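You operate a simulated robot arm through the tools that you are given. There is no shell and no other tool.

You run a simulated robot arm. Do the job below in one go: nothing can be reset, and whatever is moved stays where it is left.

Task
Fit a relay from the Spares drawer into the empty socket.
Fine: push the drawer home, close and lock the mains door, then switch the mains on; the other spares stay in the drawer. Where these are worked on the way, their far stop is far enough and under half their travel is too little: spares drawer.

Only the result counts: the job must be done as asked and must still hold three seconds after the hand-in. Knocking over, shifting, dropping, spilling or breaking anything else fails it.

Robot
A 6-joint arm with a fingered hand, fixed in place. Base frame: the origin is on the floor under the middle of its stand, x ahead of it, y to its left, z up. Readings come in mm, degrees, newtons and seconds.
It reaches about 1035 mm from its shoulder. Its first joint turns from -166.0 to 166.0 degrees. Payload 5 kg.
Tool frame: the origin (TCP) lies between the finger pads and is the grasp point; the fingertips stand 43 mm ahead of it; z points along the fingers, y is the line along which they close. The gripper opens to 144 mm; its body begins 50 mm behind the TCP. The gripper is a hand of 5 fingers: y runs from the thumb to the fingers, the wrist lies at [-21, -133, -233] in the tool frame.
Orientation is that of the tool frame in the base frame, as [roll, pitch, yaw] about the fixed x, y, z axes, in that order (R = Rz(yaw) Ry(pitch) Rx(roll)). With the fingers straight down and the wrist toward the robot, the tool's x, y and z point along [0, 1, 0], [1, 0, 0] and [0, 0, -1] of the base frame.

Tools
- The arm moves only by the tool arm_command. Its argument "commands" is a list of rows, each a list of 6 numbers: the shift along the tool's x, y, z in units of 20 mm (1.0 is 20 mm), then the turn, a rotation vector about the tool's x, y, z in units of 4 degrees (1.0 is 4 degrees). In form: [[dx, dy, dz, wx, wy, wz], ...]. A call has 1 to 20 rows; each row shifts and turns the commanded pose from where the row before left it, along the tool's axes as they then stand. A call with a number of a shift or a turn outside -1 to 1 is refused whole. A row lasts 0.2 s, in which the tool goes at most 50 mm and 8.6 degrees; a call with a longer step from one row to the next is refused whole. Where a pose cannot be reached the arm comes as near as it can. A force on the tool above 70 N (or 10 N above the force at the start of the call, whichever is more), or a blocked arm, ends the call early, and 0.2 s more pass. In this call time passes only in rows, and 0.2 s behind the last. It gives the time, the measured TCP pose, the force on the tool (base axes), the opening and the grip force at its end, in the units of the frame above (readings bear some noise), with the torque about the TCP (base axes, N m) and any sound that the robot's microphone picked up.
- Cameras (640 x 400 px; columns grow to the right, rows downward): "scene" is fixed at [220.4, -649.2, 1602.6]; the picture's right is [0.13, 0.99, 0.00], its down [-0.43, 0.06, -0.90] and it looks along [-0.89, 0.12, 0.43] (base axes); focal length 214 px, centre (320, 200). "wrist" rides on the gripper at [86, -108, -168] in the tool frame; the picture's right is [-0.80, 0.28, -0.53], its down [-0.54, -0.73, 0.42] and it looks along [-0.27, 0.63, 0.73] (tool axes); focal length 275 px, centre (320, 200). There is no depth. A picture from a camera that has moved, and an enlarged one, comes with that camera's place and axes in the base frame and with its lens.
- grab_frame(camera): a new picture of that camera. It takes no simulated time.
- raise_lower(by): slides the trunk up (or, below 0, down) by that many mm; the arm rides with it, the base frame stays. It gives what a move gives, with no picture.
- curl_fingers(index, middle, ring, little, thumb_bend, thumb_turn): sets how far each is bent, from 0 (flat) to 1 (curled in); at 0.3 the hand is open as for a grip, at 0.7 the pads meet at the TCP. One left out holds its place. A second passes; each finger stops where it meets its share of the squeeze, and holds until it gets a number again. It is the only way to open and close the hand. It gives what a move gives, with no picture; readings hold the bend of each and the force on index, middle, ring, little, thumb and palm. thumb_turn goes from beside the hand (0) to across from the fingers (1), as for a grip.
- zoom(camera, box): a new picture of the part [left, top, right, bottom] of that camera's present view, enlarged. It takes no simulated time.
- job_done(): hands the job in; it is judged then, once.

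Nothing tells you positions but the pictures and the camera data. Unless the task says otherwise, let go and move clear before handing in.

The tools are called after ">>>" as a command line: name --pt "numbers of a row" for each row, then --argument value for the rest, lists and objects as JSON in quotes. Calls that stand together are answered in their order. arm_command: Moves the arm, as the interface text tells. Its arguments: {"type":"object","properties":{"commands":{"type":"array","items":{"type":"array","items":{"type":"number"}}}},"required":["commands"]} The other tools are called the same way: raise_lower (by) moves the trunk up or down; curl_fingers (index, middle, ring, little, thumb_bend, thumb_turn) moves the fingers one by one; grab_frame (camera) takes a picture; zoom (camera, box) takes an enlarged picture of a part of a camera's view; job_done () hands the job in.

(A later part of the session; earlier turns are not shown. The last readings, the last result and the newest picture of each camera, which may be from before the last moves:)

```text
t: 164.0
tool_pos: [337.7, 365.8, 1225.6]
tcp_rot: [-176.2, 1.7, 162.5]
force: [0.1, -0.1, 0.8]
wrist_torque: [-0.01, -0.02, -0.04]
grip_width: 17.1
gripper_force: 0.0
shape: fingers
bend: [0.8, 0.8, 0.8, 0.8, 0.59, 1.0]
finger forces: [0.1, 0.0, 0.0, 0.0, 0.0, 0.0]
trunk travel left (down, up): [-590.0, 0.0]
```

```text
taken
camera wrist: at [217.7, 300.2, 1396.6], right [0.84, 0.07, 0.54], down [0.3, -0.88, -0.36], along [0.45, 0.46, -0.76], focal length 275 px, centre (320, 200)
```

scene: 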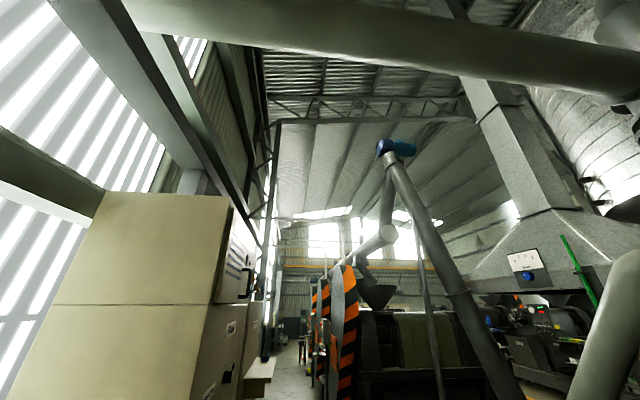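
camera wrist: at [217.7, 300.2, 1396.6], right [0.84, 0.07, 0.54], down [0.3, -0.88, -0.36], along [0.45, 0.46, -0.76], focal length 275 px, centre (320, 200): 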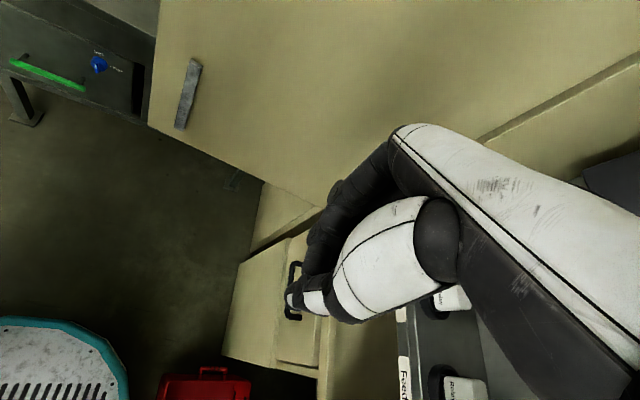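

>>> arm_command --pt "0.3 -0.3 0 -1 0 -0.3" --pt "0.3 -0.3 0 -1 0 -0.3" --pt "0.3 -0.3 0 -1 0 -0.3" --pt "0.3 -0.3 0 -1 0 -0.3" --pt "0.3 -0.3 0 -1 0 -0.3" --pt "0.3 -0.3 0 -1 0 0" --pt "0.3 -0.3 0 -1 0 0" --pt "0.3 -0.3 0 -1 0 0" --pt "0 0 0 -1 0 0" --pt "0 0 0 -1 0 0" --pt "0 0 0 -1 0 0"

>>> grab_frame --camera "wrist"

```text
t: 166.4
tool_pos: [321.1, 353.9, 1251.8]
tcp_rot: [140.1, 2.4, 168.5]
force: [0.0, -0.7, 0.2]
wrist_torque: [0.03, 0.0, 0.0]
grip_width: 17.0
gripper_force: 0.0
shape: fingers
bend: [0.8, 0.8, 0.8, 0.8, 0.59, 1.0]
finger forces: [0.0, 0.1, 0.0, 0.0, 0.1, 0.0]
out of reach, approached as far as the arm can: row 8, 9, 10, 11
trunk travel left (down, up): [-590.0, 0.0]
```

```text
taken
camera wrist: at [194.6, 184.1, 1306.1], right [0.73, -0.28, 0.62], down [0.51, -0.39, -0.77], along [0.46, 0.88, -0.15], focal length 275 px, centre (320, 200)
```

wrist: 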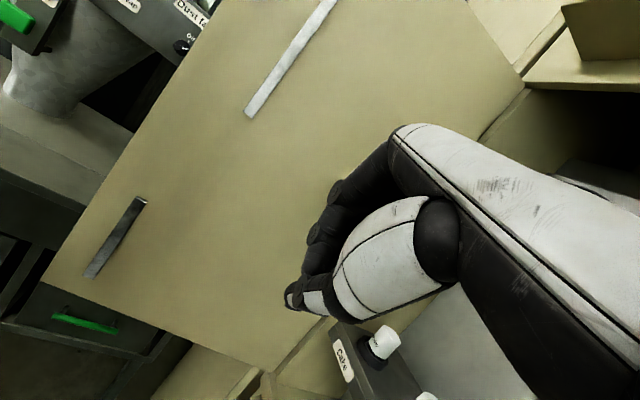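

>>> zoom --camera "wrist" --box '[0, 0, 240, 150]'

>>> zoom --camera "wrist" --box '[40, 170, 240, 340]'

>>> zoom --camera "wrist" --box '[200, 0, 560, 150]'

```text
2.67 times, centred on (120, 75) of wrist
camera zoom: at [194.6, 184.1, 1306.1], right [0.73, -0.28, 0.62], down [0.51, -0.39, -0.77], along [0.46, 0.88, -0.15], focal length 734 px, centre (853, 533)
```

zoom: 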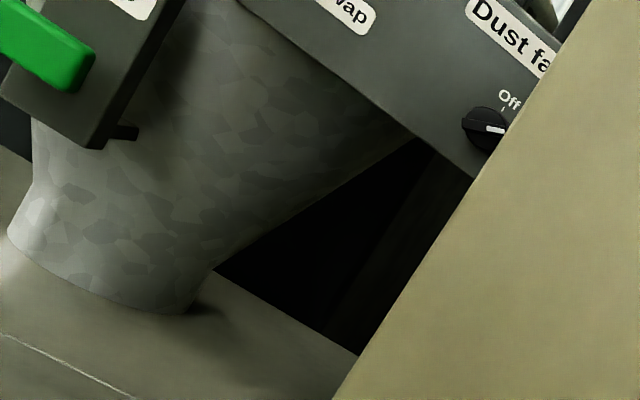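

```text
2.35 times, centred on (140, 255) of wrist
camera zoom: at [194.6, 184.1, 1306.1], right [0.73, -0.28, 0.62], down [0.51, -0.39, -0.77], along [0.46, 0.88, -0.15], focal length 648 px, centre (744, 71)
```

zoom: 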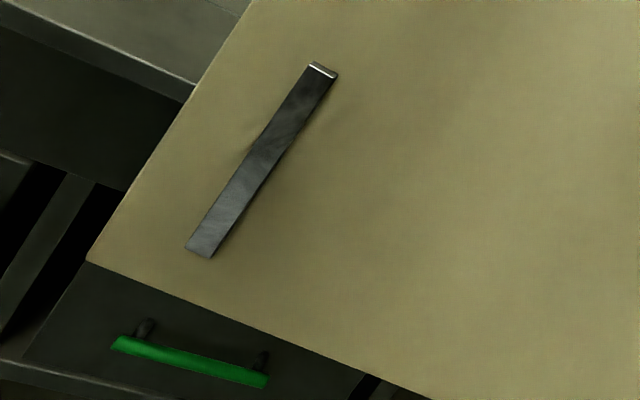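

```text
1.78 times, centred on (380, 75) of wrist
camera zoom: at [194.6, 184.1, 1306.1], right [0.73, -0.28, 0.62], down [0.51, -0.39, -0.77], along [0.46, 0.88, -0.15], focal length 489 px, centre (213, 422)
```

zoom: 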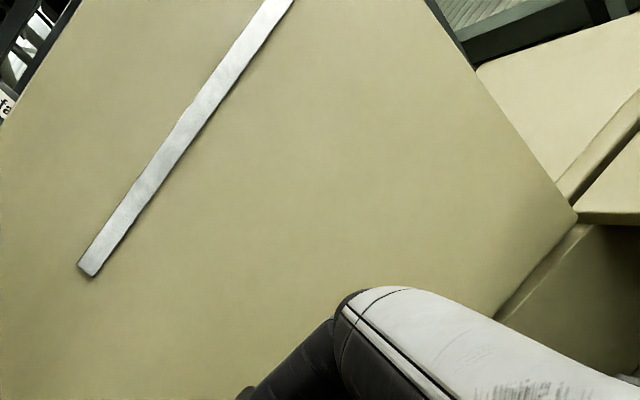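

The door's inner face carries two locking rods near its free edge, so the handle/lock must be outside. I'd like to see the outside and the space left of the door before moving it, so I'll swing the hand left around the front of the free edge (near x≈136).

>>> arm_command --pt "0.5 0 0 1 0 0" --pt "0.5 0 0 1 0 0" --pt "0.5 0 0 1 0 0" --pt "0.5 0 0 1 0 0" --pt "0.5 0 0 1 0 0" --pt "1 0.3 0 0 0 0" --pt "1 0.3 0 0 0 0" --pt "1 0.3 0 0 0 0" --pt "1 0.3 0 0 0 0" --pt "1 0.3 0 0 0 0" --pt "1 0.3 0 0 0 0" --pt "1 0.3 0 0 0 0" --pt "1 0.3 0 0 0 0"

>>> grab_frame --camera "wrist"

```text
t: 169.2
tool_pos: [121.9, 440.5, 1260.5]
tcp_rot: [159.9, 2.3, 168.5]
force: [-0.6, 0.5, -1.0]
wrist_torque: [-0.01, -0.02, 0.05]
grip_width: 16.9
gripper_force: 0.0
shape: fingers
bend: [0.8, 0.8, 0.8, 0.8, 0.59, 1.0]
finger forces: [0.1, 0.0, 0.0, 0.1, 0.1, 0.0]
trunk travel left (down, up): [-590.0, 0.0]
```

```text
taken
camera wrist: at [-0.9, 302.6, 1375.9], right [0.77, -0.07, 0.63], down [0.45, -0.64, -0.62], along [0.45, 0.77, -0.46], focal length 275 px, centre (320, 200)
```

wrist: 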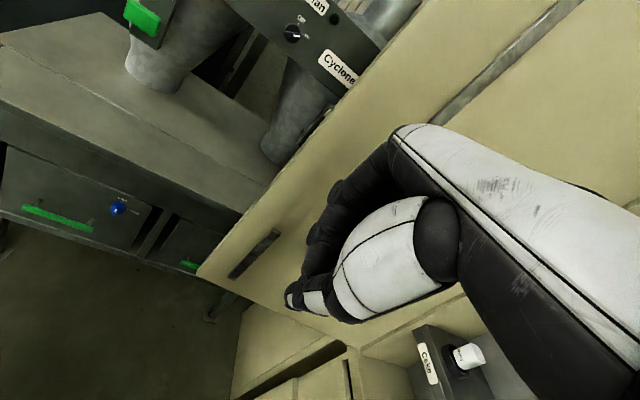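

The space left of the door is open for about 300 mm before a bench. Plan: go around the free edge with the hand pointing down, wrist trailing toward me, then push the door's outer face to swing it shut. First I'll lower, move back from the edge and turn the hand.

>>> raise_lower --by -200

>>> arm_command --pt "1 0 0 1 0 1" --pt "1 0 0 1 0 1" --pt "1 0 0 1 0 1" --pt "1 0 0 1 0 1" --pt "1 0 0 1 0 1" --pt "0 0 0 0 0 1" --pt "0 0 0 0 0 1" --pt "0 0 0 0 0 1" --pt "0 0 0 0 0 1" --pt "0 0 0 0 0 1" --pt "0 0 0 0 0 1" --pt "0 0 0 0 0 1" --pt "0 0 0 0 0 1" --pt "0 0 0 0 0 1" --pt "0 0 0 0 0 1" --pt "0 0 0 0 0 1" --pt "0 0 0 0 0 1" --pt "0 0 0 0 0 1" --pt "0 0 0 0 0 1"

>>> grab_frame --camera "wrist"

```text
t: 171.4
tool_pos: [121.5, 441.1, 1060.8]
tcp_rot: [160.0, 2.4, 168.3]
force: [0.2, 0.5, -0.6]
wrist_torque: [0.02, 0.04, -0.02]
grip_width: 17.0
gripper_force: 0.1
shape: fingers
bend: [0.8, 0.8, 0.8, 0.8, 0.59, 1.0]
finger forces: [0.1, 0.0, 0.0, 0.0, 0.1, 0.0]
trunk travel left (down, up): [-390.0, 200.0]
```

```text
t: 175.6
tool_pos: [47.8, 462.6, 1092.5]
tcp_rot: [-177.8, -4.5, 90.6]
force: [-0.1, 0.1, -0.1]
wrist_torque: [-0.04, 0.02, -0.01]
grip_width: 16.9
gripper_force: 0.0
shape: fingers
bend: [0.8, 0.8, 0.8, 0.8, 0.59, 1.0]
finger forces: [0.0, 0.0, 0.0, 0.0, 0.1, 0.1]
trunk travel left (down, up): [-390.0, 200.0]
stopped in row 19: the arm was blocked; the commanded pose is now the measured one
```

```text
taken
camera wrist: at [-55.9, 534.1, 1268.7], right [0.31, -0.83, 0.46], down [-0.74, -0.52, -0.44], along [0.6, -0.2, -0.77], focal length 275 px, centre (320, 200)
```

wrist: 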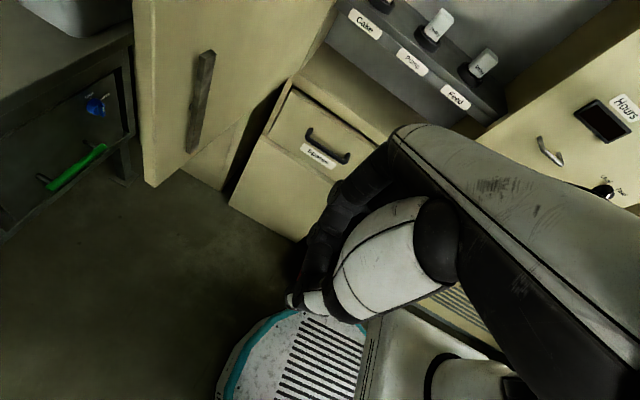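

The arm reported a block while finishing the turn (probably its own body), but the hand is now pointing down with ψ≈90. I'll try moving left past the door's free edge at small x.

>>> arm_command --pt "1 -0.2 0 0 0 0" --pt "1 -0.2 0 0 0 0" --pt "1 -0.2 0 0 0 0" --pt "1 -0.2 0 0 0 0" --pt "1 -0.2 0 0 0 0"

>>> grab_frame --camera "wrist"

```text
t: 176.8
tool_pos: [37.7, 559.2, 1117.3]
tcp_rot: [-177.2, -6.3, 89.6]
force: [-0.6, 0.7, 0.9]
wrist_torque: [-0.03, -0.01, 0.02]
grip_width: 16.8
gripper_force: 0.0
shape: fingers
bend: [0.8, 0.8, 0.8, 0.8, 0.59, 1.0]
finger forces: [0.0, 0.0, 0.1, 0.1, 0.0, 0.0]
trunk travel left (down, up): [-390.0, 200.0]
```

```text
taken
camera wrist: at [-63.9, 626.4, 1298.2], right [0.3, -0.85, 0.43], down [-0.75, -0.49, -0.45], along [0.59, -0.19, -0.79], focal length 275 px, centre (320, 200)
```

wrist: 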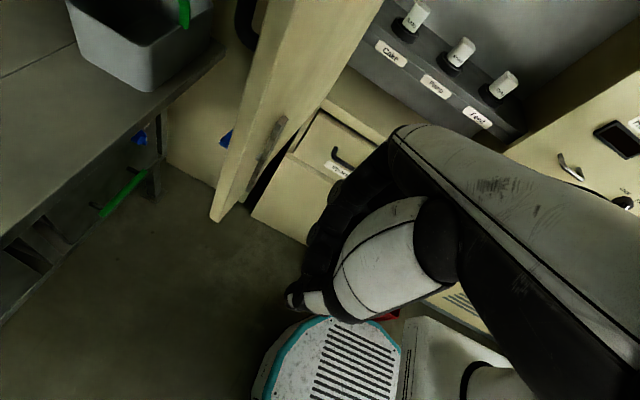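

Now the door is seen edge-on, with a black handle and something blue on its outer face. Zooming in.

>>> zoom --camera "wrist" --box '[150, 0, 350, 230]'

>>> zoom --camera "wrist" --box '[0, 0, 200, 200]'

```text
1.74 times, centred on (250, 115) of wrist
camera zoom: at [-63.9, 626.4, 1298.2], right [0.3, -0.85, 0.43], down [-0.75, -0.49, -0.45], along [0.59, -0.19, -0.79], focal length 479 px, centre (442, 348)
```

zoom: 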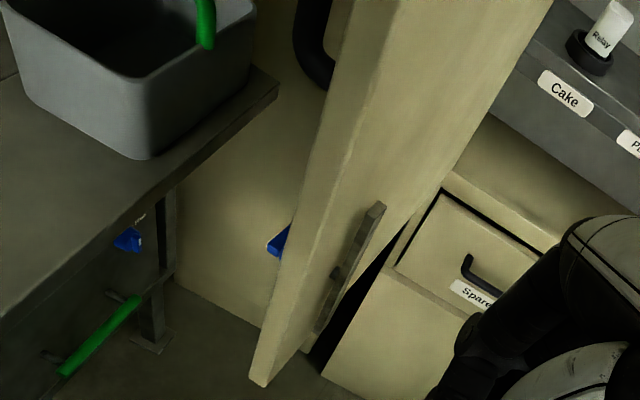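

```text
2.00 times, centred on (100, 100) of wrist
camera zoom: at [-63.9, 626.4, 1298.2], right [0.3, -0.85, 0.43], down [-0.75, -0.49, -0.45], along [0.59, -0.19, -0.79], focal length 551 px, centre (760, 400)
```

zoom: 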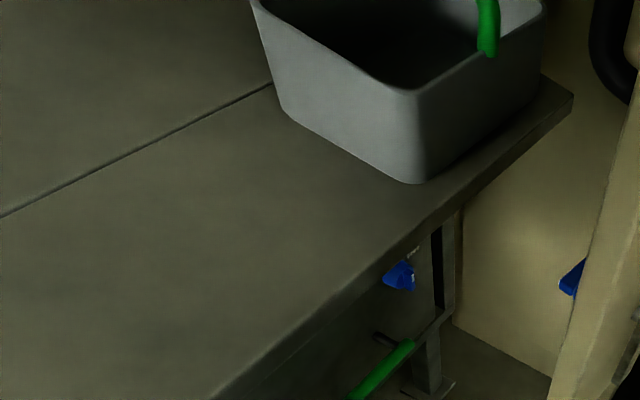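

The mains door has a black pull handle and a blue lock knob on its outside. I'll go further left to see the outer face directly.

>>> arm_command --pt "1 -0.2 0.1 0 0 0" --pt "1 -0.2 0.1 0 0 0" --pt "1 -0.2 0.1 0 0 0" --pt "1 -0.2 0.1 0 0 0" --pt "1 -0.2 0.1 0 0 0" --pt "1 -0.2 0.1 0 0 0" --pt "1 -0.2 0.1 0 0 0" --pt "1 -0.2 0.1 0 0 0" --pt "1 -0.2 0.1 0 0 0"

>>> grab_frame --camera "wrist"

```text
t: 178.8
tool_pos: [-16.5, 704.4, 1079.1]
tcp_rot: [-177.7, -4.7, 90.9]
force: [-0.8, -0.6, -0.3]
wrist_torque: [0.04, -0.04, 0.03]
grip_width: 16.9
gripper_force: 0.0
shape: fingers
bend: [0.8, 0.8, 0.8, 0.8, 0.59, 1.0]
finger forces: [0.0, 0.0, 0.1, 0.1, 0.0, 0.0]
out of reach, approached as far as the arm can: row 7, 8, 9
trunk travel left (down, up): [-390.0, 200.0]
```

```text
taken
camera wrist: at [-120.1, 774.0, 1258.1], right [0.32, -0.83, 0.46], down [-0.73, -0.52, -0.44], along [0.6, -0.19, -0.78], focal length 275 px, centre (320, 200)
```

wrist: 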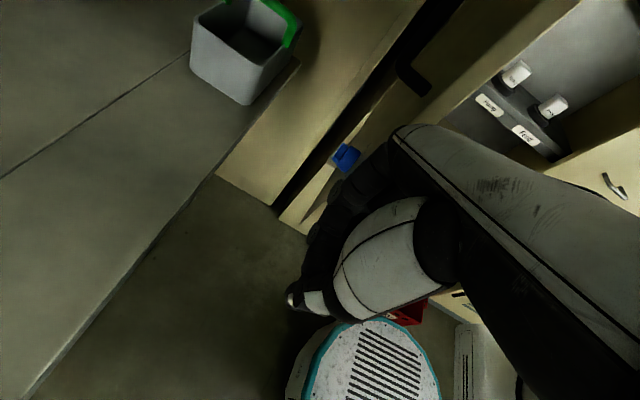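

Triangulating the two views: the blue lock knob is near (171, 702, 998) and the pull handle starts near (188, 705, 1127), both close to the free edge. I'll push the face low down, below the knob. First turn the hand to ψ≈120 and go lower.

>>> arm_command --pt "-0.8 0 0 0 0 -1" --pt "-0.8 0 0 0 0 -1" --pt "0 0 0 0 0 -1" --pt "0 0 0 0 0 -1" --pt "0 0 0 0 0 -1" --pt "0 0 0 0 0 -1" --pt "0 0 0 0 0 -1"

>>> raise_lower --by -170

>>> grab_frame --camera "wrist"

```text
t: 180.4
tool_pos: [1.3, 676.0, 1063.7]
tcp_rot: [179.9, -3.8, 117.9]
force: [0.5, 0.2, -0.1]
wrist_torque: [0.03, -0.01, 0.0]
grip_width: 16.5
gripper_force: 0.2
shape: fingers
bend: [0.8, 0.8, 0.8, 0.8, 0.59, 1.0]
finger forces: [0.0, 0.0, 0.0, 0.0, 0.0, 0.0]
trunk travel left (down, up): [-390.0, 200.0]
```

```text
t: 182.3
tool_pos: [0.9, 675.8, 897.3]
tcp_rot: [180.0, -4.1, 117.9]
force: [0.4, -0.4, -0.2]
wrist_torque: [0.02, -0.01, 0.01]
grip_width: 17.0
gripper_force: 0.1
shape: fingers
bend: [0.8, 0.8, 0.8, 0.8, 0.59, 1.0]
finger forces: [0.0, 0.0, 0.1, 0.0, 0.1, 0.1]
trunk travel left (down, up): [-220.0, 370.0]
```

```text
taken
camera wrist: at [-130.7, 689.9, 1070.7], right [0.64, -0.6, 0.48], down [-0.4, -0.79, -0.46], along [0.65, 0.1, -0.75], focal length 275 px, centre (320, 200)
```

wrist: 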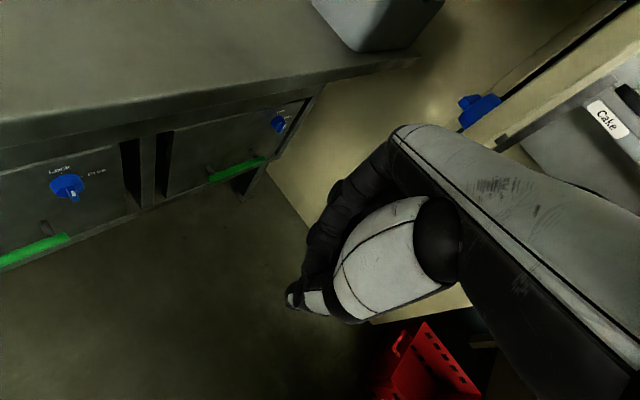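

>>> arm_command --pt "0.84 0.45 0.25 0 0 0" --pt "0.84 0.45 0.25 0 0 0" --pt "0.84 0.45 0.25 0 0 0" --pt "0.84 0.45 0.25 0 0 0" --pt "0.84 0.45 0.25 0 0 0" --pt "0.84 0.45 0.25 0 0 0"

>>> grab_frame --camera "wrist"

```text
t: 183.7
tool_pos: [-16.3, 784.0, 884.1]
tcp_rot: [179.8, -5.1, 119.1]
force: [0.4, 0.2, 0.4]
wrist_torque: [0.01, 0.0, -0.01]
grip_width: 16.6
gripper_force: 0.0
shape: fingers
bend: [0.8, 0.8, 0.8, 0.8, 0.59, 1.0]
finger forces: [0.0, 0.0, 0.1, 0.1, 0.0, 0.1]
out of reach, approached as far as the arm can: row 6
trunk travel left (down, up): [-220.0, 370.0]
```

```text
taken
camera wrist: at [-147.5, 793.4, 1057.2], right [0.65, -0.6, 0.46], down [-0.39, -0.79, -0.47], along [0.65, 0.13, -0.75], focal length 275 px, centre (320, 200)
```

wrist: 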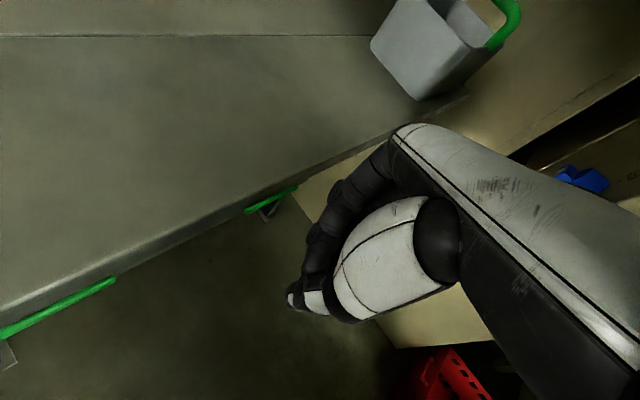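

>>> arm_command --pt "-0.53 0.78 0.15 0 0 0" --pt "-0.53 0.78 0.15 0 0 0" --pt "-0.53 0.78 0.15 0 0 0" --pt "-0.53 0.78 0.15 0 0 0" --pt "-0.53 0.78 0.15 0 0 0"

>>> grab_frame --camera "wrist"

```text
t: 184.9
tool_pos: [77.4, 778.1, 863.3]
tcp_rot: [179.8, -4.9, 119.0]
force: [-1.4, 0.4, 0.2]
wrist_torque: [-0.02, -0.07, 0.02]
grip_width: 16.8
gripper_force: 0.0
shape: fingers
bend: [0.8, 0.8, 0.8, 0.8, 0.59, 1.0]
finger forces: [0.1, 0.0, 0.0, 0.0, 0.0, 0.0]
trunk travel left (down, up): [-220.0, 370.0]
```

```text
taken
camera wrist: at [-53.9, 786.8, 1038.0], right [0.65, -0.6, 0.46], down [-0.39, -0.79, -0.47], along [0.65, 0.13, -0.75], focal length 275 px, centre (320, 200)
```

wrist: 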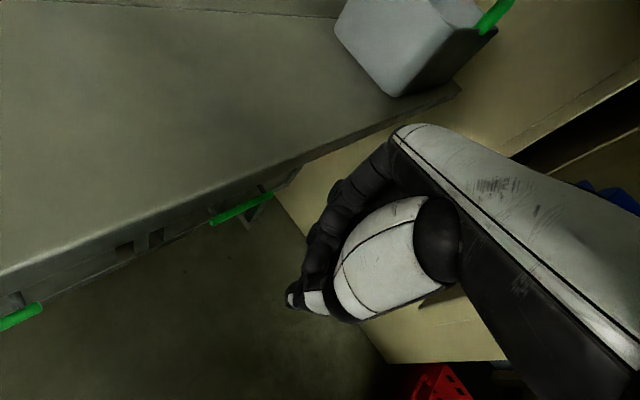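

>>> arm_command --pt "-0.53 0.78 0.1 0 0 0" --pt "-0.53 0.78 0.1 0 0 0" --pt "-0.35 0.5 0 0 0 0"

>>> grab_frame --camera "wrist"

```text
t: 185.7
tool_pos: [128.2, 772.1, 860.1]
tcp_rot: [179.7, -4.9, 119.1]
force: [-0.1, 0.0, 0.0]
wrist_torque: [0.04, 0.01, 0.0]
grip_width: 16.8
gripper_force: 0.2
shape: fingers
bend: [0.8, 0.8, 0.8, 0.8, 0.59, 1.0]
finger forces: [0.0, 0.0, 0.0, 0.0, 0.0, 0.0]
trunk travel left (down, up): [-220.0, 370.0]
```

```text
taken
camera wrist: at [-3.9, 782.5, 1032.2], right [0.65, -0.6, 0.46], down [-0.39, -0.79, -0.47], along [0.65, 0.13, -0.75], focal length 275 px, centre (320, 200)
```

wrist: 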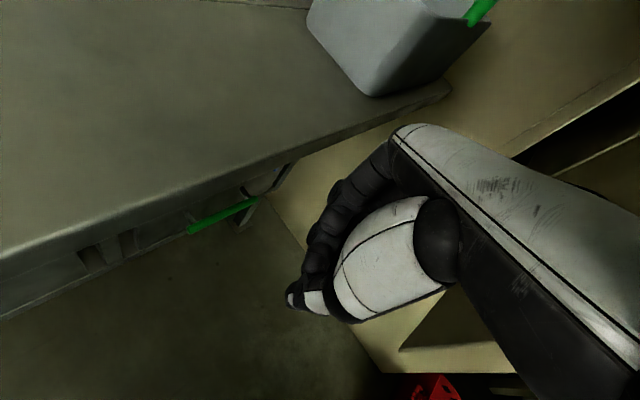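

The hand is behind the door's outer face, low down. Pushing it to the right now.

>>> arm_command --pt "-0.7 -0.2 0 0 0 0" --pt "-0.7 -0.3 0 0 0 0" --pt "-0.7 -0.36 0 0 0 0" --pt "-0.7 -0.36 0 0 0 0" --pt "-0.7 -0.36 0 0 0 0"

>>> grab_frame --camera "wrist"

```text
t: 186.9
tool_pos: [133.3, 696.3, 852.6]
tcp_rot: [179.7, -5.0, 119.1]
force: [0.1, 0.2, 0.1]
wrist_torque: [-0.01, 0.02, 0.01]
grip_width: 16.7
gripper_force: 0.0
shape: fingers
bend: [0.8, 0.8, 0.8, 0.8, 0.59, 1.0]
finger forces: [0.1, 0.1, 0.1, 0.1, 0.0, 0.0]
trunk travel left (down, up): [-220.0, 370.0]
```

```text
taken
camera wrist: at [2.0, 705.7, 1025.8], right [0.65, -0.6, 0.46], down [-0.39, -0.79, -0.47], along [0.65, 0.13, -0.75], focal length 275 px, centre (320, 200)
```

wrist: 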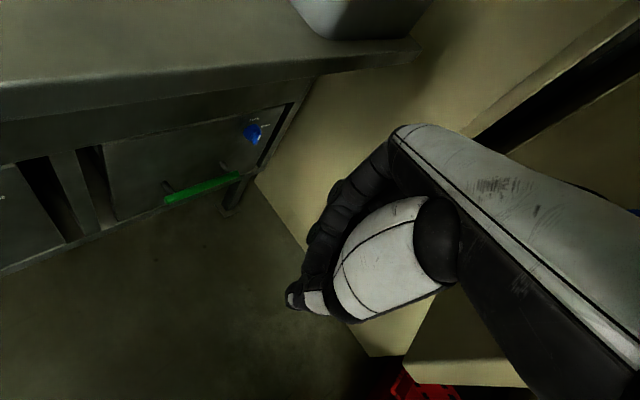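

>>> arm_command --pt "-0.66 -0.36 0 0 0 0" --pt "-0.66 -0.36 0 0 0 0" --pt "-0.66 -0.36 0 0 0 0"

>>> grab_frame --camera "wrist"

>>> zoom --camera "wrist" --box '[400, 0, 640, 150]'

```text
t: 187.7
tool_pos: [132.1, 652.0, 850.7]
tcp_rot: [179.9, -5.1, 119.1]
force: [0.2, 0.4, 0.2]
wrist_torque: [0.0, 0.01, 0.02]
grip_width: 16.5
gripper_force: 0.0
shape: fingers
bend: [0.8, 0.8, 0.8, 0.8, 0.59, 1.0]
finger forces: [0.1, 0.0, 0.0, 0.1, 0.0, 0.1]
trunk travel left (down, up): [-220.0, 370.0]
```

```text
taken
camera wrist: at [1.8, 661.1, 1023.5], right [0.65, -0.6, 0.46], down [-0.39, -0.79, -0.47], along [0.65, 0.13, -0.75], focal length 275 px, centre (320, 200)
```

wrist: 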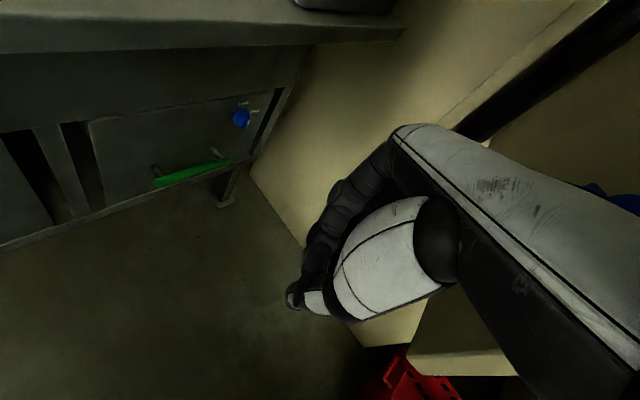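

```text
2.67 times, centred on (520, 75) of wrist
camera zoom: at [1.8, 661.1, 1023.5], right [0.65, -0.6, 0.46], down [-0.39, -0.79, -0.47], along [0.65, 0.13, -0.75], focal length 734 px, centre (-213, 533)
```

zoom: 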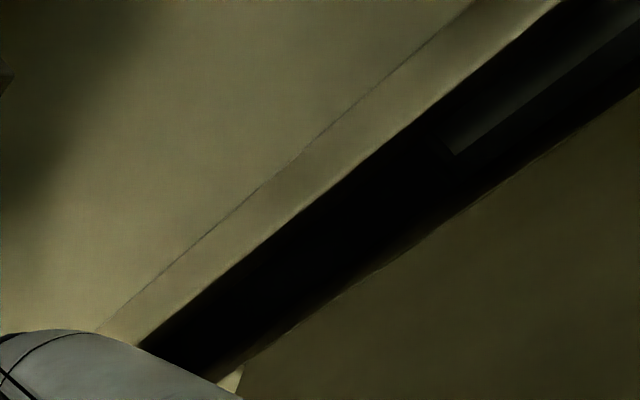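

The door is swinging with hardly any resistance (the blue knob has moved with it). I'll keep following its arc, staying on the outer face near the free edge.

>>> arm_command --pt "-0.84 -0.28 -0.07 0 0 0" --pt "-0.84 -0.28 -0.07 0 0 0" --pt "-0.84 -0.28 -0.07 0 0 0" --pt "-0.84 -0.28 -0.07 0 0 0" --pt "-0.84 -0.28 -0.07 0 0 0" --pt "-0.84 -0.28 -0.07 0 0 0"

>>> grab_frame --camera "wrist"

```text
t: 189.1
tool_pos: [152.5, 546.7, 849.2]
tcp_rot: [179.7, -5.0, 119.1]
force: [0.0, 0.3, -0.3]
wrist_torque: [-0.04, 0.04, -0.01]
grip_width: 16.9
gripper_force: 0.1
shape: fingers
bend: [0.8, 0.8, 0.8, 0.8, 0.59, 1.0]
finger forces: [0.0, 0.1, 0.0, 0.0, 0.1, 0.0]
trunk travel left (down, up): [-220.0, 370.0]
```

```text
taken
camera wrist: at [21.1, 556.1, 1022.2], right [0.65, -0.6, 0.46], down [-0.39, -0.79, -0.47], along [0.65, 0.13, -0.75], focal length 275 px, centre (320, 200)
```

wrist: 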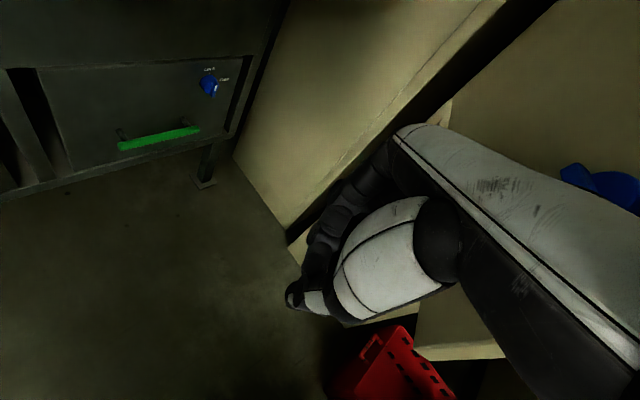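

>>> arm_command --pt "-0.93 -0.24 -0.07 0 0 0" --pt "-0.93 -0.24 -0.07 0 0 0" --pt "-0.93 -0.24 -0.07 0 0 0" --pt "-0.93 -0.24 -0.07 0 0 0" --pt "-0.89 -0.11 -0.07 0 0 0" --pt "-0.89 -0.11 -0.07 0 0 0" --pt "-0.89 -0.11 -0.07 0 0 0"

>>> grab_frame --camera "wrist"

```text
t: 190.7
tool_pos: [192.5, 423.0, 847.8]
tcp_rot: [179.8, -5.0, 119.0]
force: [0.8, 0.6, 0.4]
wrist_torque: [-0.03, -0.04, -0.01]
grip_width: 16.6
gripper_force: 0.1
shape: fingers
bend: [0.8, 0.8, 0.8, 0.8, 0.59, 1.0]
finger forces: [0.0, 0.0, 0.1, 0.0, 0.0, 0.1]
trunk travel left (down, up): [-220.0, 370.0]
```

```text
taken
camera wrist: at [61.2, 431.7, 1020.6], right [0.65, -0.6, 0.46], down [-0.39, -0.79, -0.47], along [0.65, 0.13, -0.75], focal length 275 px, centre (320, 200)
```

wrist: 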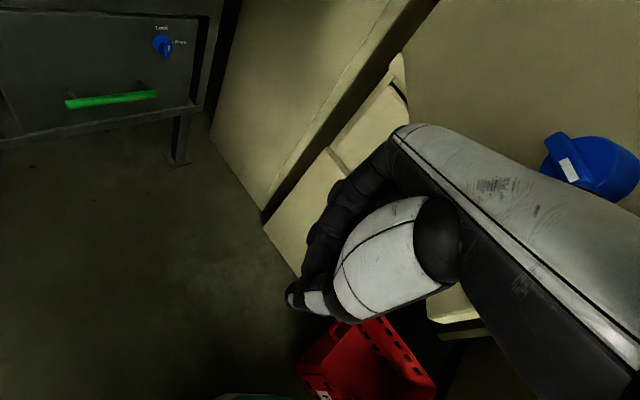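

>>> arm_command --pt "-0.93 -0.13 -0.07 0 0 0" --pt "-0.93 -0.13 -0.07 0 0 0" --pt "-0.93 -0.13 -0.07 0 0 0" --pt "-0.92 0.12 -0.07 0 0 0" --pt "-0.92 0.15 -0.07 0 0 0" --pt "-0.92 0.15 -0.07 0 0 0" --pt "-0.92 0.15 -0.07 0 0 0"

>>> grab_frame --camera "wrist"

```text
t: 192.3
tool_pos: [259.1, 310.3, 844.8]
tcp_rot: [179.9, -5.1, 119.1]
force: [0.3, -0.3, 0.6]
wrist_torque: [-0.02, 0.02, 0.01]
grip_width: 16.8
gripper_force: 0.1
shape: fingers
bend: [0.8, 0.8, 0.8, 0.8, 0.59, 1.0]
finger forces: [0.0, 0.0, 0.0, 0.0, 0.0, 0.0]
trunk travel left (down, up): [-220.0, 370.0]
```

```text
taken
camera wrist: at [127.6, 319.6, 1019.1], right [0.65, -0.6, 0.46], down [-0.39, -0.79, -0.47], along [0.65, 0.13, -0.75], focal length 275 px, centre (320, 200)
```

wrist: 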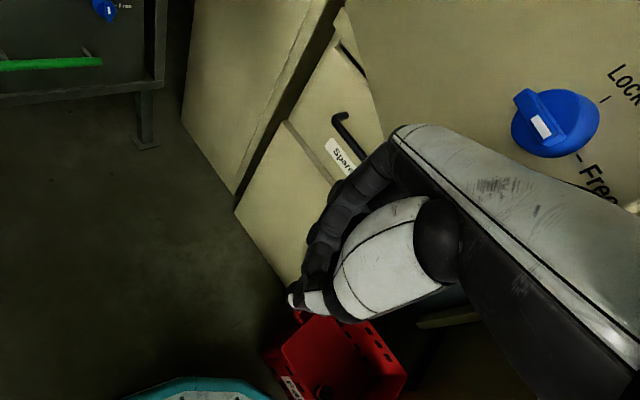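

The lock knob's LOCK/Free marks are now visible on the door. Continuing along the arc.

>>> arm_command --pt "-0.92 0.15 -0.07 0 0 0" --pt "-0.9 0.2 -0.07 0 0 0" --pt "-0.8 0.39 -0.07 0 0 0" --pt "-0.8 0.39 -0.07 0 0 0" --pt "-0.8 0.39 -0.07 0 0 0" --pt "-0.8 0.39 -0.07 0 0 0"

>>> grab_frame --camera "wrist"

```text
t: 193.9
tool_pos: [314.9, 267.5, 851.9]
tcp_rot: [178.8, -5.1, 125.0]
force: [-0.5, 0.1, -0.4]
wrist_torque: [0.02, 0.0, -0.01]
grip_width: 16.7
gripper_force: 0.0
shape: fingers
bend: [0.8, 0.8, 0.8, 0.8, 0.59, 1.0]
finger forces: [0.0, 0.0, 0.0, 0.0, 0.1, 0.0]
trunk travel left (down, up): [-220.0, 370.0]
stopped in row 6: the arm was blocked; the commanded pose is now the measured one
```

```text
taken
camera wrist: at [180.9, 261.5, 1023.1], right [0.71, -0.53, 0.47], down [-0.3, -0.82, -0.48], along [0.64, 0.2, -0.74], focal length 275 px, centre (320, 200)
```

wrist: 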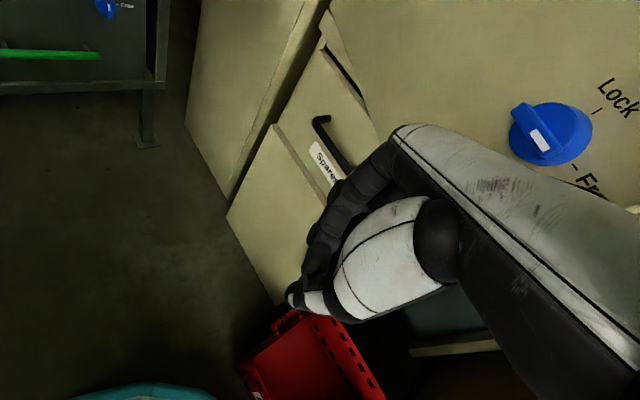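

The arm stopped as blocked, with the wrist folded close to the base, and contact is right at the door's edge. I'll rotate the hand with the door (toward ψ≈147) so the wrist swings away from the base, and shift the contact inward.

>>> arm_command --pt "0 0.2 -0.1 0 0 -1" --pt "0 0.2 -0.1 0 0 -1" --pt "0.2 0.2 0 0 0 -1" --pt "0.2 0.3 0 0 0 -1" --pt "0.2 0.3 0 0 0 -1"

>>> grab_frame --camera "wrist"

```text
t: 195.2
tool_pos: [281.3, 323.3, 871.6]
tcp_rot: [175.4, -3.8, 152.7]
force: [-0.9, -0.5, 0.5]
wrist_torque: [0.0, 0.03, 0.01]
grip_width: 16.7
gripper_force: 0.2
shape: fingers
bend: [0.8, 0.8, 0.8, 0.8, 0.59, 1.0]
finger forces: [0.0, 0.0, 0.0, 0.1, 0.1, 0.1]
trunk travel left (down, up): [-220.0, 370.0]
stopped in row 5: the arm was blocked; the commanded pose is now the measured one
```

```text
taken
camera wrist: at [158.0, 249.5, 1035.0], right [0.85, -0.17, 0.5], down [0.14, -0.85, -0.52], along [0.51, 0.51, -0.69], focal length 275 px, centre (320, 200)
```

wrist: 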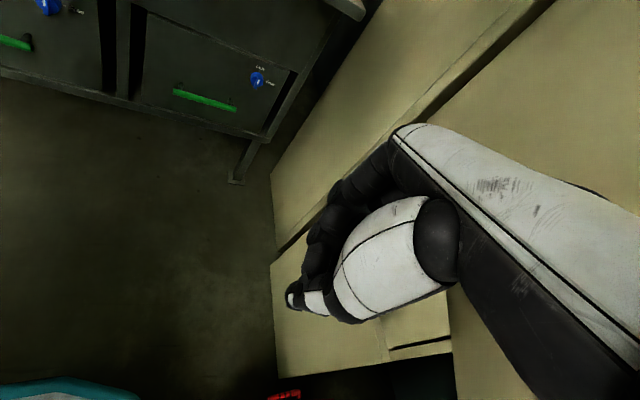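

Still blocked by the folded posture. I'll instead turn the hand back to ψ≈90 (wrist trailing toward me) and push the door from its outside nearer its middle, where the arm is more comfortable.

>>> arm_command --pt "0.2 0.2 0 0 0 1" --pt "0.2 0.2 0 0 0 1" --pt "0.2 0.2 0 0 0 1" --pt "0.2 0.2 0 0 0 1" --pt "0.2 0.2 0 0 0 1" --pt "0.2 0.1 0 0 0 1" --pt "0.2 0.1 0 0 0 1" --pt "0.2 0.1 0 0 0 1" --pt "0.2 0 0 0 0 1" --pt "0.2 0 0 0 0 1" --pt "0.2 0 0 0 0 1" --pt "0.2 0 0 0 0 1" --pt "0.2 0 0 0 0 1" --pt "0.2 0 0 0 0 1"

>>> grab_frame --camera "wrist"

```text
t: 198.2
tool_pos: [268.8, 384.0, 877.0]
tcp_rot: [-179.4, -6.0, 96.1]
force: [1.1, -0.6, -1.1]
wrist_torque: [0.02, 0.0, 0.0]
grip_width: 16.8
gripper_force: 0.0
shape: fingers
bend: [0.8, 0.8, 0.8, 0.8, 0.59, 1.0]
finger forces: [0.0, 0.0, 0.0, 0.0, 0.0, 0.1]
trunk travel left (down, up): [-220.0, 370.0]
```

```text
taken
camera wrist: at [153.5, 441.1, 1052.9], right [0.38, -0.81, 0.45], down [-0.67, -0.57, -0.47], along [0.64, -0.12, -0.76], focal length 275 px, centre (320, 200)
```

wrist: 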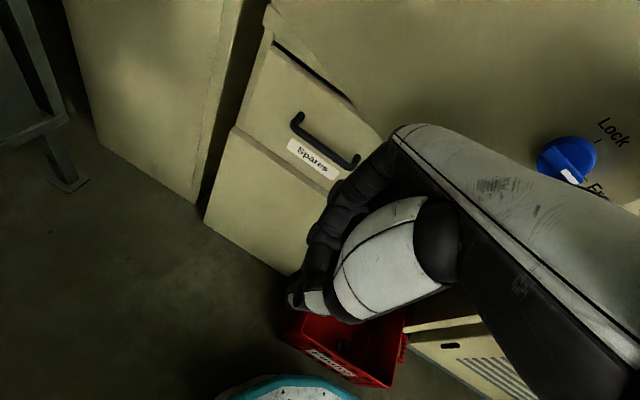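

Clear now. Pushing the door shut from here, toward the cabinet.

>>> arm_command --pt "-0.4 0.6 0 0 0 0" --pt "-0.4 0.6 0 0 0 0" --pt "-0.4 0.6 0 0 0 0" --pt "-0.4 0.6 0 0 0 0" --pt "-0.4 0.6 0 0 0 0" --pt "-0.35 0.65 0 0 0 0" --pt "-0.35 0.65 0 0 0 0" --pt "-0.35 0.65 0 0 0 0"

>>> grab_frame --camera "wrist"

```text
t: 200.0
tool_pos: [372.8, 334.7, 868.5]
tcp_rot: [-179.5, -5.9, 96.2]
force: [0.5, -0.3, -1.1]
wrist_torque: [-0.01, 0.0, -0.02]
grip_width: 16.8
gripper_force: 0.1
shape: fingers
bend: [0.8, 0.8, 0.8, 0.8, 0.59, 1.0]
finger forces: [0.1, 0.0, 0.0, 0.0, 0.0, 0.1]
trunk travel left (down, up): [-220.0, 370.0]
```

```text
taken
camera wrist: at [258.5, 391.1, 1045.6], right [0.38, -0.81, 0.45], down [-0.67, -0.57, -0.47], along [0.64, -0.12, -0.76], focal length 275 px, centre (320, 200)
```

wrist: 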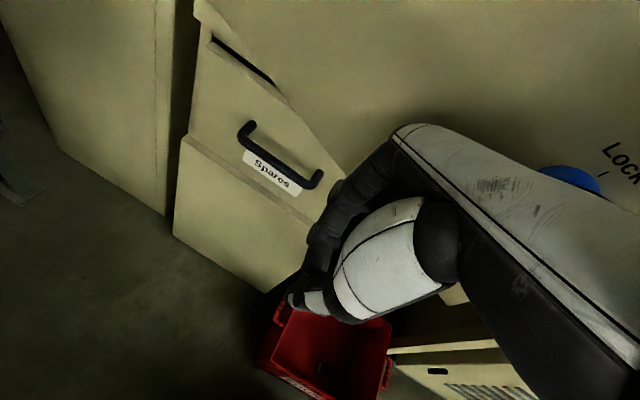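

>>> arm_command --pt "-0.38 0.76 0 0 0 0" --pt "-0.38 0.76 0 0 0 0" --pt "-0.38 0.76 0 0 0 0" --pt "-0.3 0.76 0 0 0 0" --pt "-0.3 0.76 0 0 0 0" --pt "-0.3 0.76 0 0 0 0"

>>> grab_frame --camera "wrist"

```text
t: 201.4
tool_pos: [468.0, 304.7, 865.0]
tcp_rot: [-179.4, -5.8, 96.2]
force: [-0.6, 0.0, -0.6]
wrist_torque: [0.0, -0.02, 0.0]
grip_width: 16.7
gripper_force: 0.1
shape: fingers
bend: [0.8, 0.8, 0.8, 0.8, 0.59, 1.0]
finger forces: [0.1, 0.0, 0.1, 0.0, 0.0, 0.1]
trunk travel left (down, up): [-220.0, 370.0]
```

```text
taken
camera wrist: at [353.6, 360.9, 1040.6], right [0.38, -0.81, 0.45], down [-0.67, -0.57, -0.47], along [0.64, -0.12, -0.76], focal length 275 px, centre (320, 200)
```

wrist: 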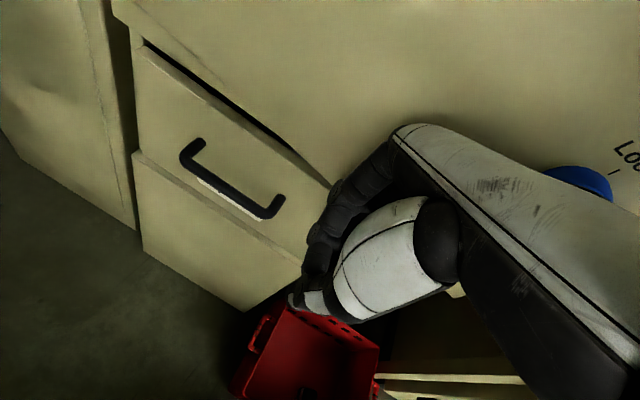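

>>> arm_command --pt "-0.06 0.6 0 0 0 0" --pt "-0.06 0.6 0 0 0 0" --pt "-0.06 0.6 0 0 0 0" --pt "-0.05 0.5 0 0 0 0" --pt "-0.04 0.4 0 0 0 0" --pt "-0.04 0.4 0 0 0 0"

>>> grab_frame --camera "wrist"

```text
t: 202.8
tool_pos: [531.2, 304.5, 862.4]
tcp_rot: [-179.4, -6.0, 96.2]
force: [-0.1, -0.7, 0.5]
wrist_torque: [0.0, -0.07, -0.01]
grip_width: 16.6
gripper_force: 0.0
shape: fingers
bend: [0.8, 0.8, 0.8, 0.8, 0.59, 1.0]
finger forces: [0.0, 0.0, 0.0, 0.0, 0.0, 0.0]
trunk travel left (down, up): [-220.0, 370.0]
```

```text
taken
camera wrist: at [416.0, 362.0, 1038.9], right [0.38, -0.81, 0.45], down [-0.67, -0.57, -0.47], along [0.64, -0.12, -0.76], focal length 275 px, centre (320, 200)
```

wrist: 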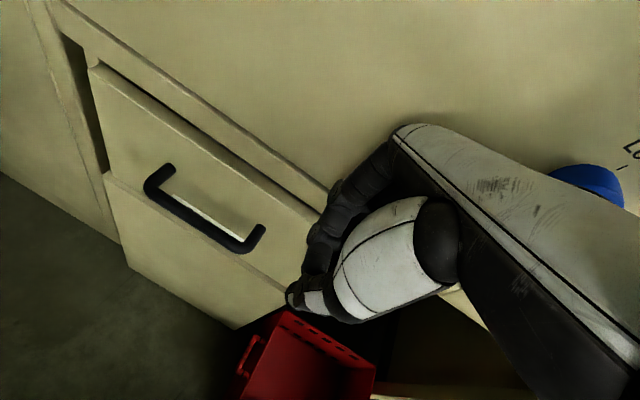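

>>> arm_command --pt "-0.03 0.3 0 0 0 0" --pt "-0.03 0.3 0 0 0 0" --pt "-0.03 0.3 0 0 0 0" --pt "-0.03 0.3 0 0 0 0"

>>> grab_frame --camera "wrist"

```text
t: 203.7
tool_pos: [539.1, 307.2, 862.3]
tcp_rot: [-178.8, -6.2, 96.0]
force: [-62.5, -11.1, 11.8]
wrist_torque: [0.71, -5.81, -1.82]
grip_width: 16.6
gripper_force: 31.0
shape: fingers
bend: [0.8, 0.8, 0.8, 0.8, 0.59, 1.0]
finger forces: [0.1, 62.2, 0.1, 0.0, 0.0, 0.0]
trunk travel left (down, up): [-220.0, 370.0]
stopped in row 4: the force on the tool passed its limit at 81 N (the readings are from after the stop); the commanded pose is now the measured one
```

```text
taken
camera wrist: at [425.8, 362.5, 1040.8], right [0.38, -0.81, 0.44], down [-0.68, -0.57, -0.46], along [0.63, -0.12, -0.77], focal length 275 px, centre (320, 200)
```

wrist: 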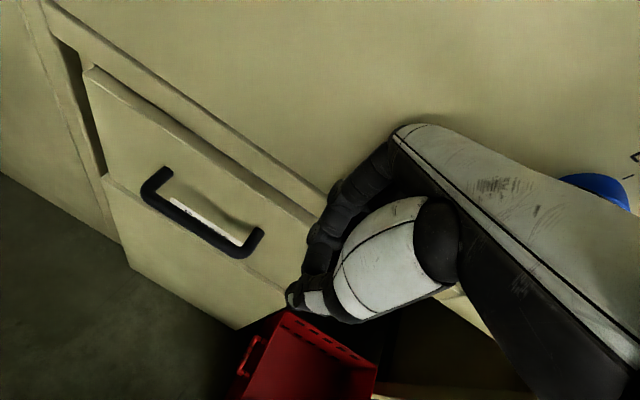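

The door is against its stop (80 N). I'll back away and look at the lock knob and its labels on the now-closed door.

>>> arm_command --pt "0.05 -0.8 0 0 0 0" --pt "0.05 -0.8 0 0 0 0" --pt "0.05 -0.8 0 0 0 0" --pt "0.05 -0.8 -0.2 0 0 0" --pt "0.05 -0.8 -0.2 0 0 0" --pt "0.05 -0.8 -0.2 0 0 0" --pt "0.05 -0.8 -0.2 -0.5 0 0" --pt "0.05 -0.8 -0.5 -0.5 0 0" --pt "0 -0.5 -0.8 -0.8 0 0" --pt "0 -0.2 -0.9 -0.8 0 0" --pt "0 0 -0.9 -0.8 0 0" --pt "0 0 -0.9 -0.8 0 0" --pt "0 0 -0.9 -0.8 0 0" --pt "0 0 -0.9 -0.8 0 0"

>>> grab_frame --camera "wrist"

```text
t: 206.7
tool_pos: [383.4, 284.3, 991.1]
tcp_rot: [158.0, -6.0, 96.1]
force: [0.7, -0.2, 0.6]
wrist_torque: [0.0, 0.02, -0.03]
grip_width: 16.8
gripper_force: 0.1
shape: fingers
bend: [0.8, 0.8, 0.8, 0.8, 0.59, 1.0]
finger forces: [0.1, 0.0, 0.1, 0.0, 0.0, 0.1]
trunk travel left (down, up): [-220.0, 370.0]
```

```text
taken
camera wrist: at [212.9, 340.0, 1113.3], right [0.15, -0.84, 0.51], down [-0.46, -0.52, -0.72], along [0.87, -0.13, -0.47], focal length 275 px, centre (320, 200)
```

wrist: 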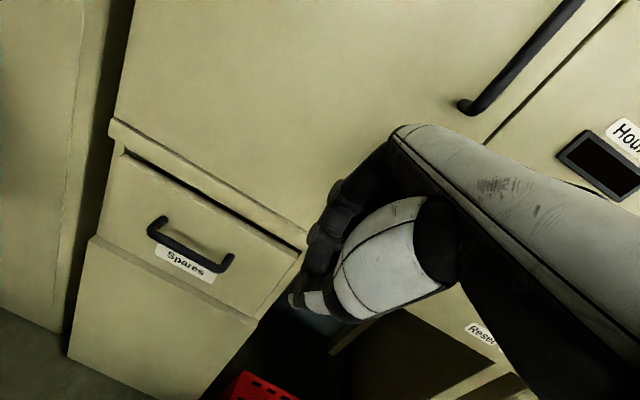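

>>> arm_command --pt "-1 -0.1 -0.2 0 0 0" --pt "-1 -0.1 -0.2 0 0 0" --pt "-1 -0.1 -0.2 0 0 0" --pt "-1 -0.1 -0.2 0 0 0" --pt "-1 -0.1 -0.2 0 0 0" --pt "-1 -0.1 -0.2 0 0 0" --pt "-1 -0.1 -0.2 0 0 0" --pt "-1 -0.1 -0.2 0 0 0" --pt "-1 -0.1 -0.2 0 0 0" --pt "-1 -0.1 -0.2 0 0 0"

>>> grab_frame --camera "wrist"

```text
t: 208.5
tool_pos: [356.2, 190.2, 979.9]
tcp_rot: [160.6, -5.8, 108.5]
force: [-0.7, -0.9, 0.0]
wrist_torque: [-0.01, 0.06, 0.02]
grip_width: 16.5
gripper_force: 0.1
shape: fingers
bend: [0.8, 0.8, 0.8, 0.8, 0.59, 1.0]
finger forces: [0.0, 0.0, 0.0, 0.0, 0.1, 0.0]
trunk travel left (down, up): [-220.0, 370.0]
stopped in row 8: the arm was blocked; the commanded pose is now the measured one
```

```text
taken
camera wrist: at [181.6, 210.1, 1109.2], right [0.36, -0.78, 0.51], down [-0.37, -0.62, -0.69], along [0.86, 0.06, -0.51], focal length 275 px, centre (320, 200)
```

wrist: 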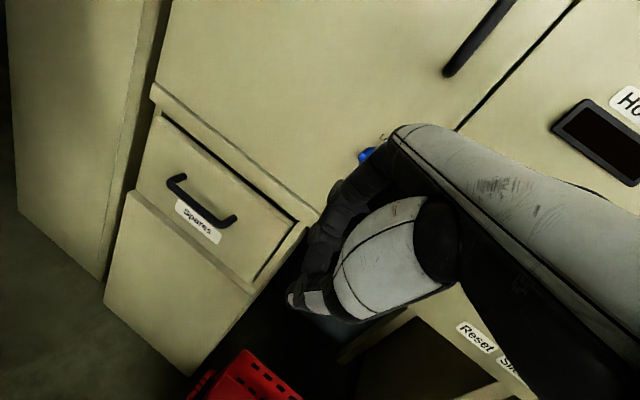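

The pocket close to the base blocks the arm when the wrist trails toward it. I'll un-tilt, move forward and then right, with the hand at ψ≈120, to view the knob from its right side.

>>> arm_command --pt "-0.25 0.7 0 1 0 -0.6" --pt "-0.25 0.7 0 1 0 -0.6" --pt "-0.25 0.7 -0.2 1 0 -0.6" --pt "-0.25 0.7 -0.3 1 0 -0.6" --pt "-0.25 0.7 -0.3 0.9 0 -0.6"

>>> arm_command --pt "-0.85 -0.5 0 0 0 0" --pt "-0.85 -0.5 0 0 0 0" --pt "-0.85 -0.5 0 0 0 0" --pt "-0.85 -0.5 0 0 0 0" --pt "-0.85 -0.5 0 0 0 0" --pt "-0.85 -0.5 0 0 0 0" --pt "-0.85 -0.5 0 0 0 0" --pt "-0.85 -0.5 0 0 0 0" --pt "-0.85 -0.5 0 0 0 0"

>>> grab_frame --camera "wrist"

```text
t: 209.0
tool_pos: [326.5, 245.2, 998.9]
tcp_rot: [164.9, -4.7, 123.5]
force: [0.4, -0.1, 1.0]
wrist_torque: [0.0, 0.0, 0.0]
grip_width: 16.8
gripper_force: 0.0
shape: fingers
bend: [0.8, 0.8, 0.8, 0.8, 0.59, 1.0]
finger forces: [0.1, 0.0, 0.0, 0.0, 0.0, 0.0]
trunk travel left (down, up): [-220.0, 370.0]
stopped in row 2: the arm was blocked; the commanded pose is now the measured one
```

```text
t: 209.7
tool_pos: [290.4, 264.9, 976.3]
tcp_rot: [167.9, -5.0, 135.0]
force: [1.2, -0.5, 1.1]
wrist_torque: [-0.02, 0.0, 0.02]
grip_width: 16.6
gripper_force: 0.1
shape: fingers
bend: [0.8, 0.8, 0.8, 0.8, 0.59, 1.0]
finger forces: [0.1, 0.0, 0.0, 0.1, 0.0, 0.0]
trunk travel left (down, up): [-220.0, 370.0]
stopped in row 3: the arm was blocked; the commanded pose is now the measured one
```

```text
taken
camera wrist: at [137.2, 216.8, 1123.1], right [0.71, -0.48, 0.51], down [-0.09, -0.79, -0.61], along [0.69, 0.39, -0.61], focal length 275 px, centre (320, 200)
```

wrist: 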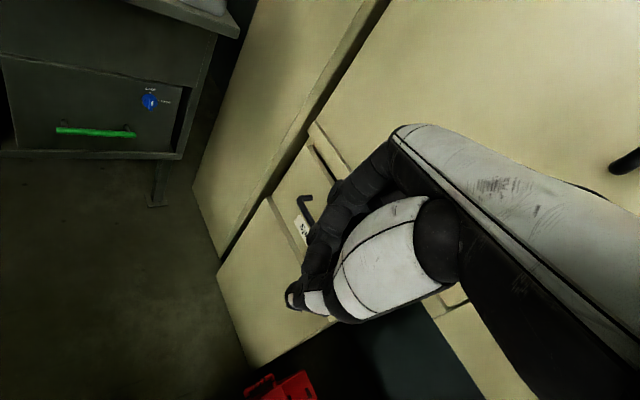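

The blocked states come when the wrist is too near the base column. I'll first move left to open up room, then swing the hand to ψ≈46 so the wrist is on the left and the camera looks right at the knob.

>>> arm_command --pt "0.65 0.65 -0.2 0 0 0" --pt "0.65 0.65 -0.2 0 0 0" --pt "0.65 0.65 -0.2 0 0 0" --pt "0.65 0.65 -0.2 0 0 0" --pt "0.65 0.65 -0.2 0 0 0" --pt "0.3 0.3 0 0 0 1" --pt "0.3 0.3 0 0 0 1" --pt "0.3 0.3 0 0 0 1" --pt "0 0 0 0 0 1" --pt "0 0 0 0 0 1" --pt "0 0 0 0 0 1" --pt "0 0 0 0 0 1" --pt "0 0 0 0 0 1" --pt "0 0 0 0 0 1" --pt "0 0 0 0 0 1" --pt "0 0 0 0 0 1"

>>> grab_frame --camera "wrist"

```text
t: 213.1
tool_pos: [280.5, 372.9, 1025.1]
tcp_rot: [173.7, -12.4, 90.9]
force: [-0.1, 0.2, 0.8]
wrist_torque: [-0.01, 0.0, 0.02]
grip_width: 16.7
gripper_force: 0.1
shape: fingers
bend: [0.8, 0.8, 0.8, 0.8, 0.59, 1.0]
finger forces: [0.1, 0.0, 0.1, 0.1, 0.0, 0.0]
trunk travel left (down, up): [-220.0, 370.0]
```

```text
taken
camera wrist: at [152.3, 423.1, 1193.1], right [0.24, -0.89, 0.38], down [-0.67, -0.43, -0.61], along [0.71, -0.11, -0.7], focal length 275 px, centre (320, 200)
```

wrist: 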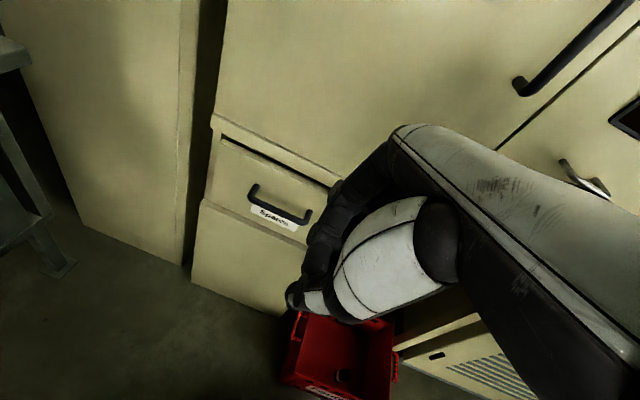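

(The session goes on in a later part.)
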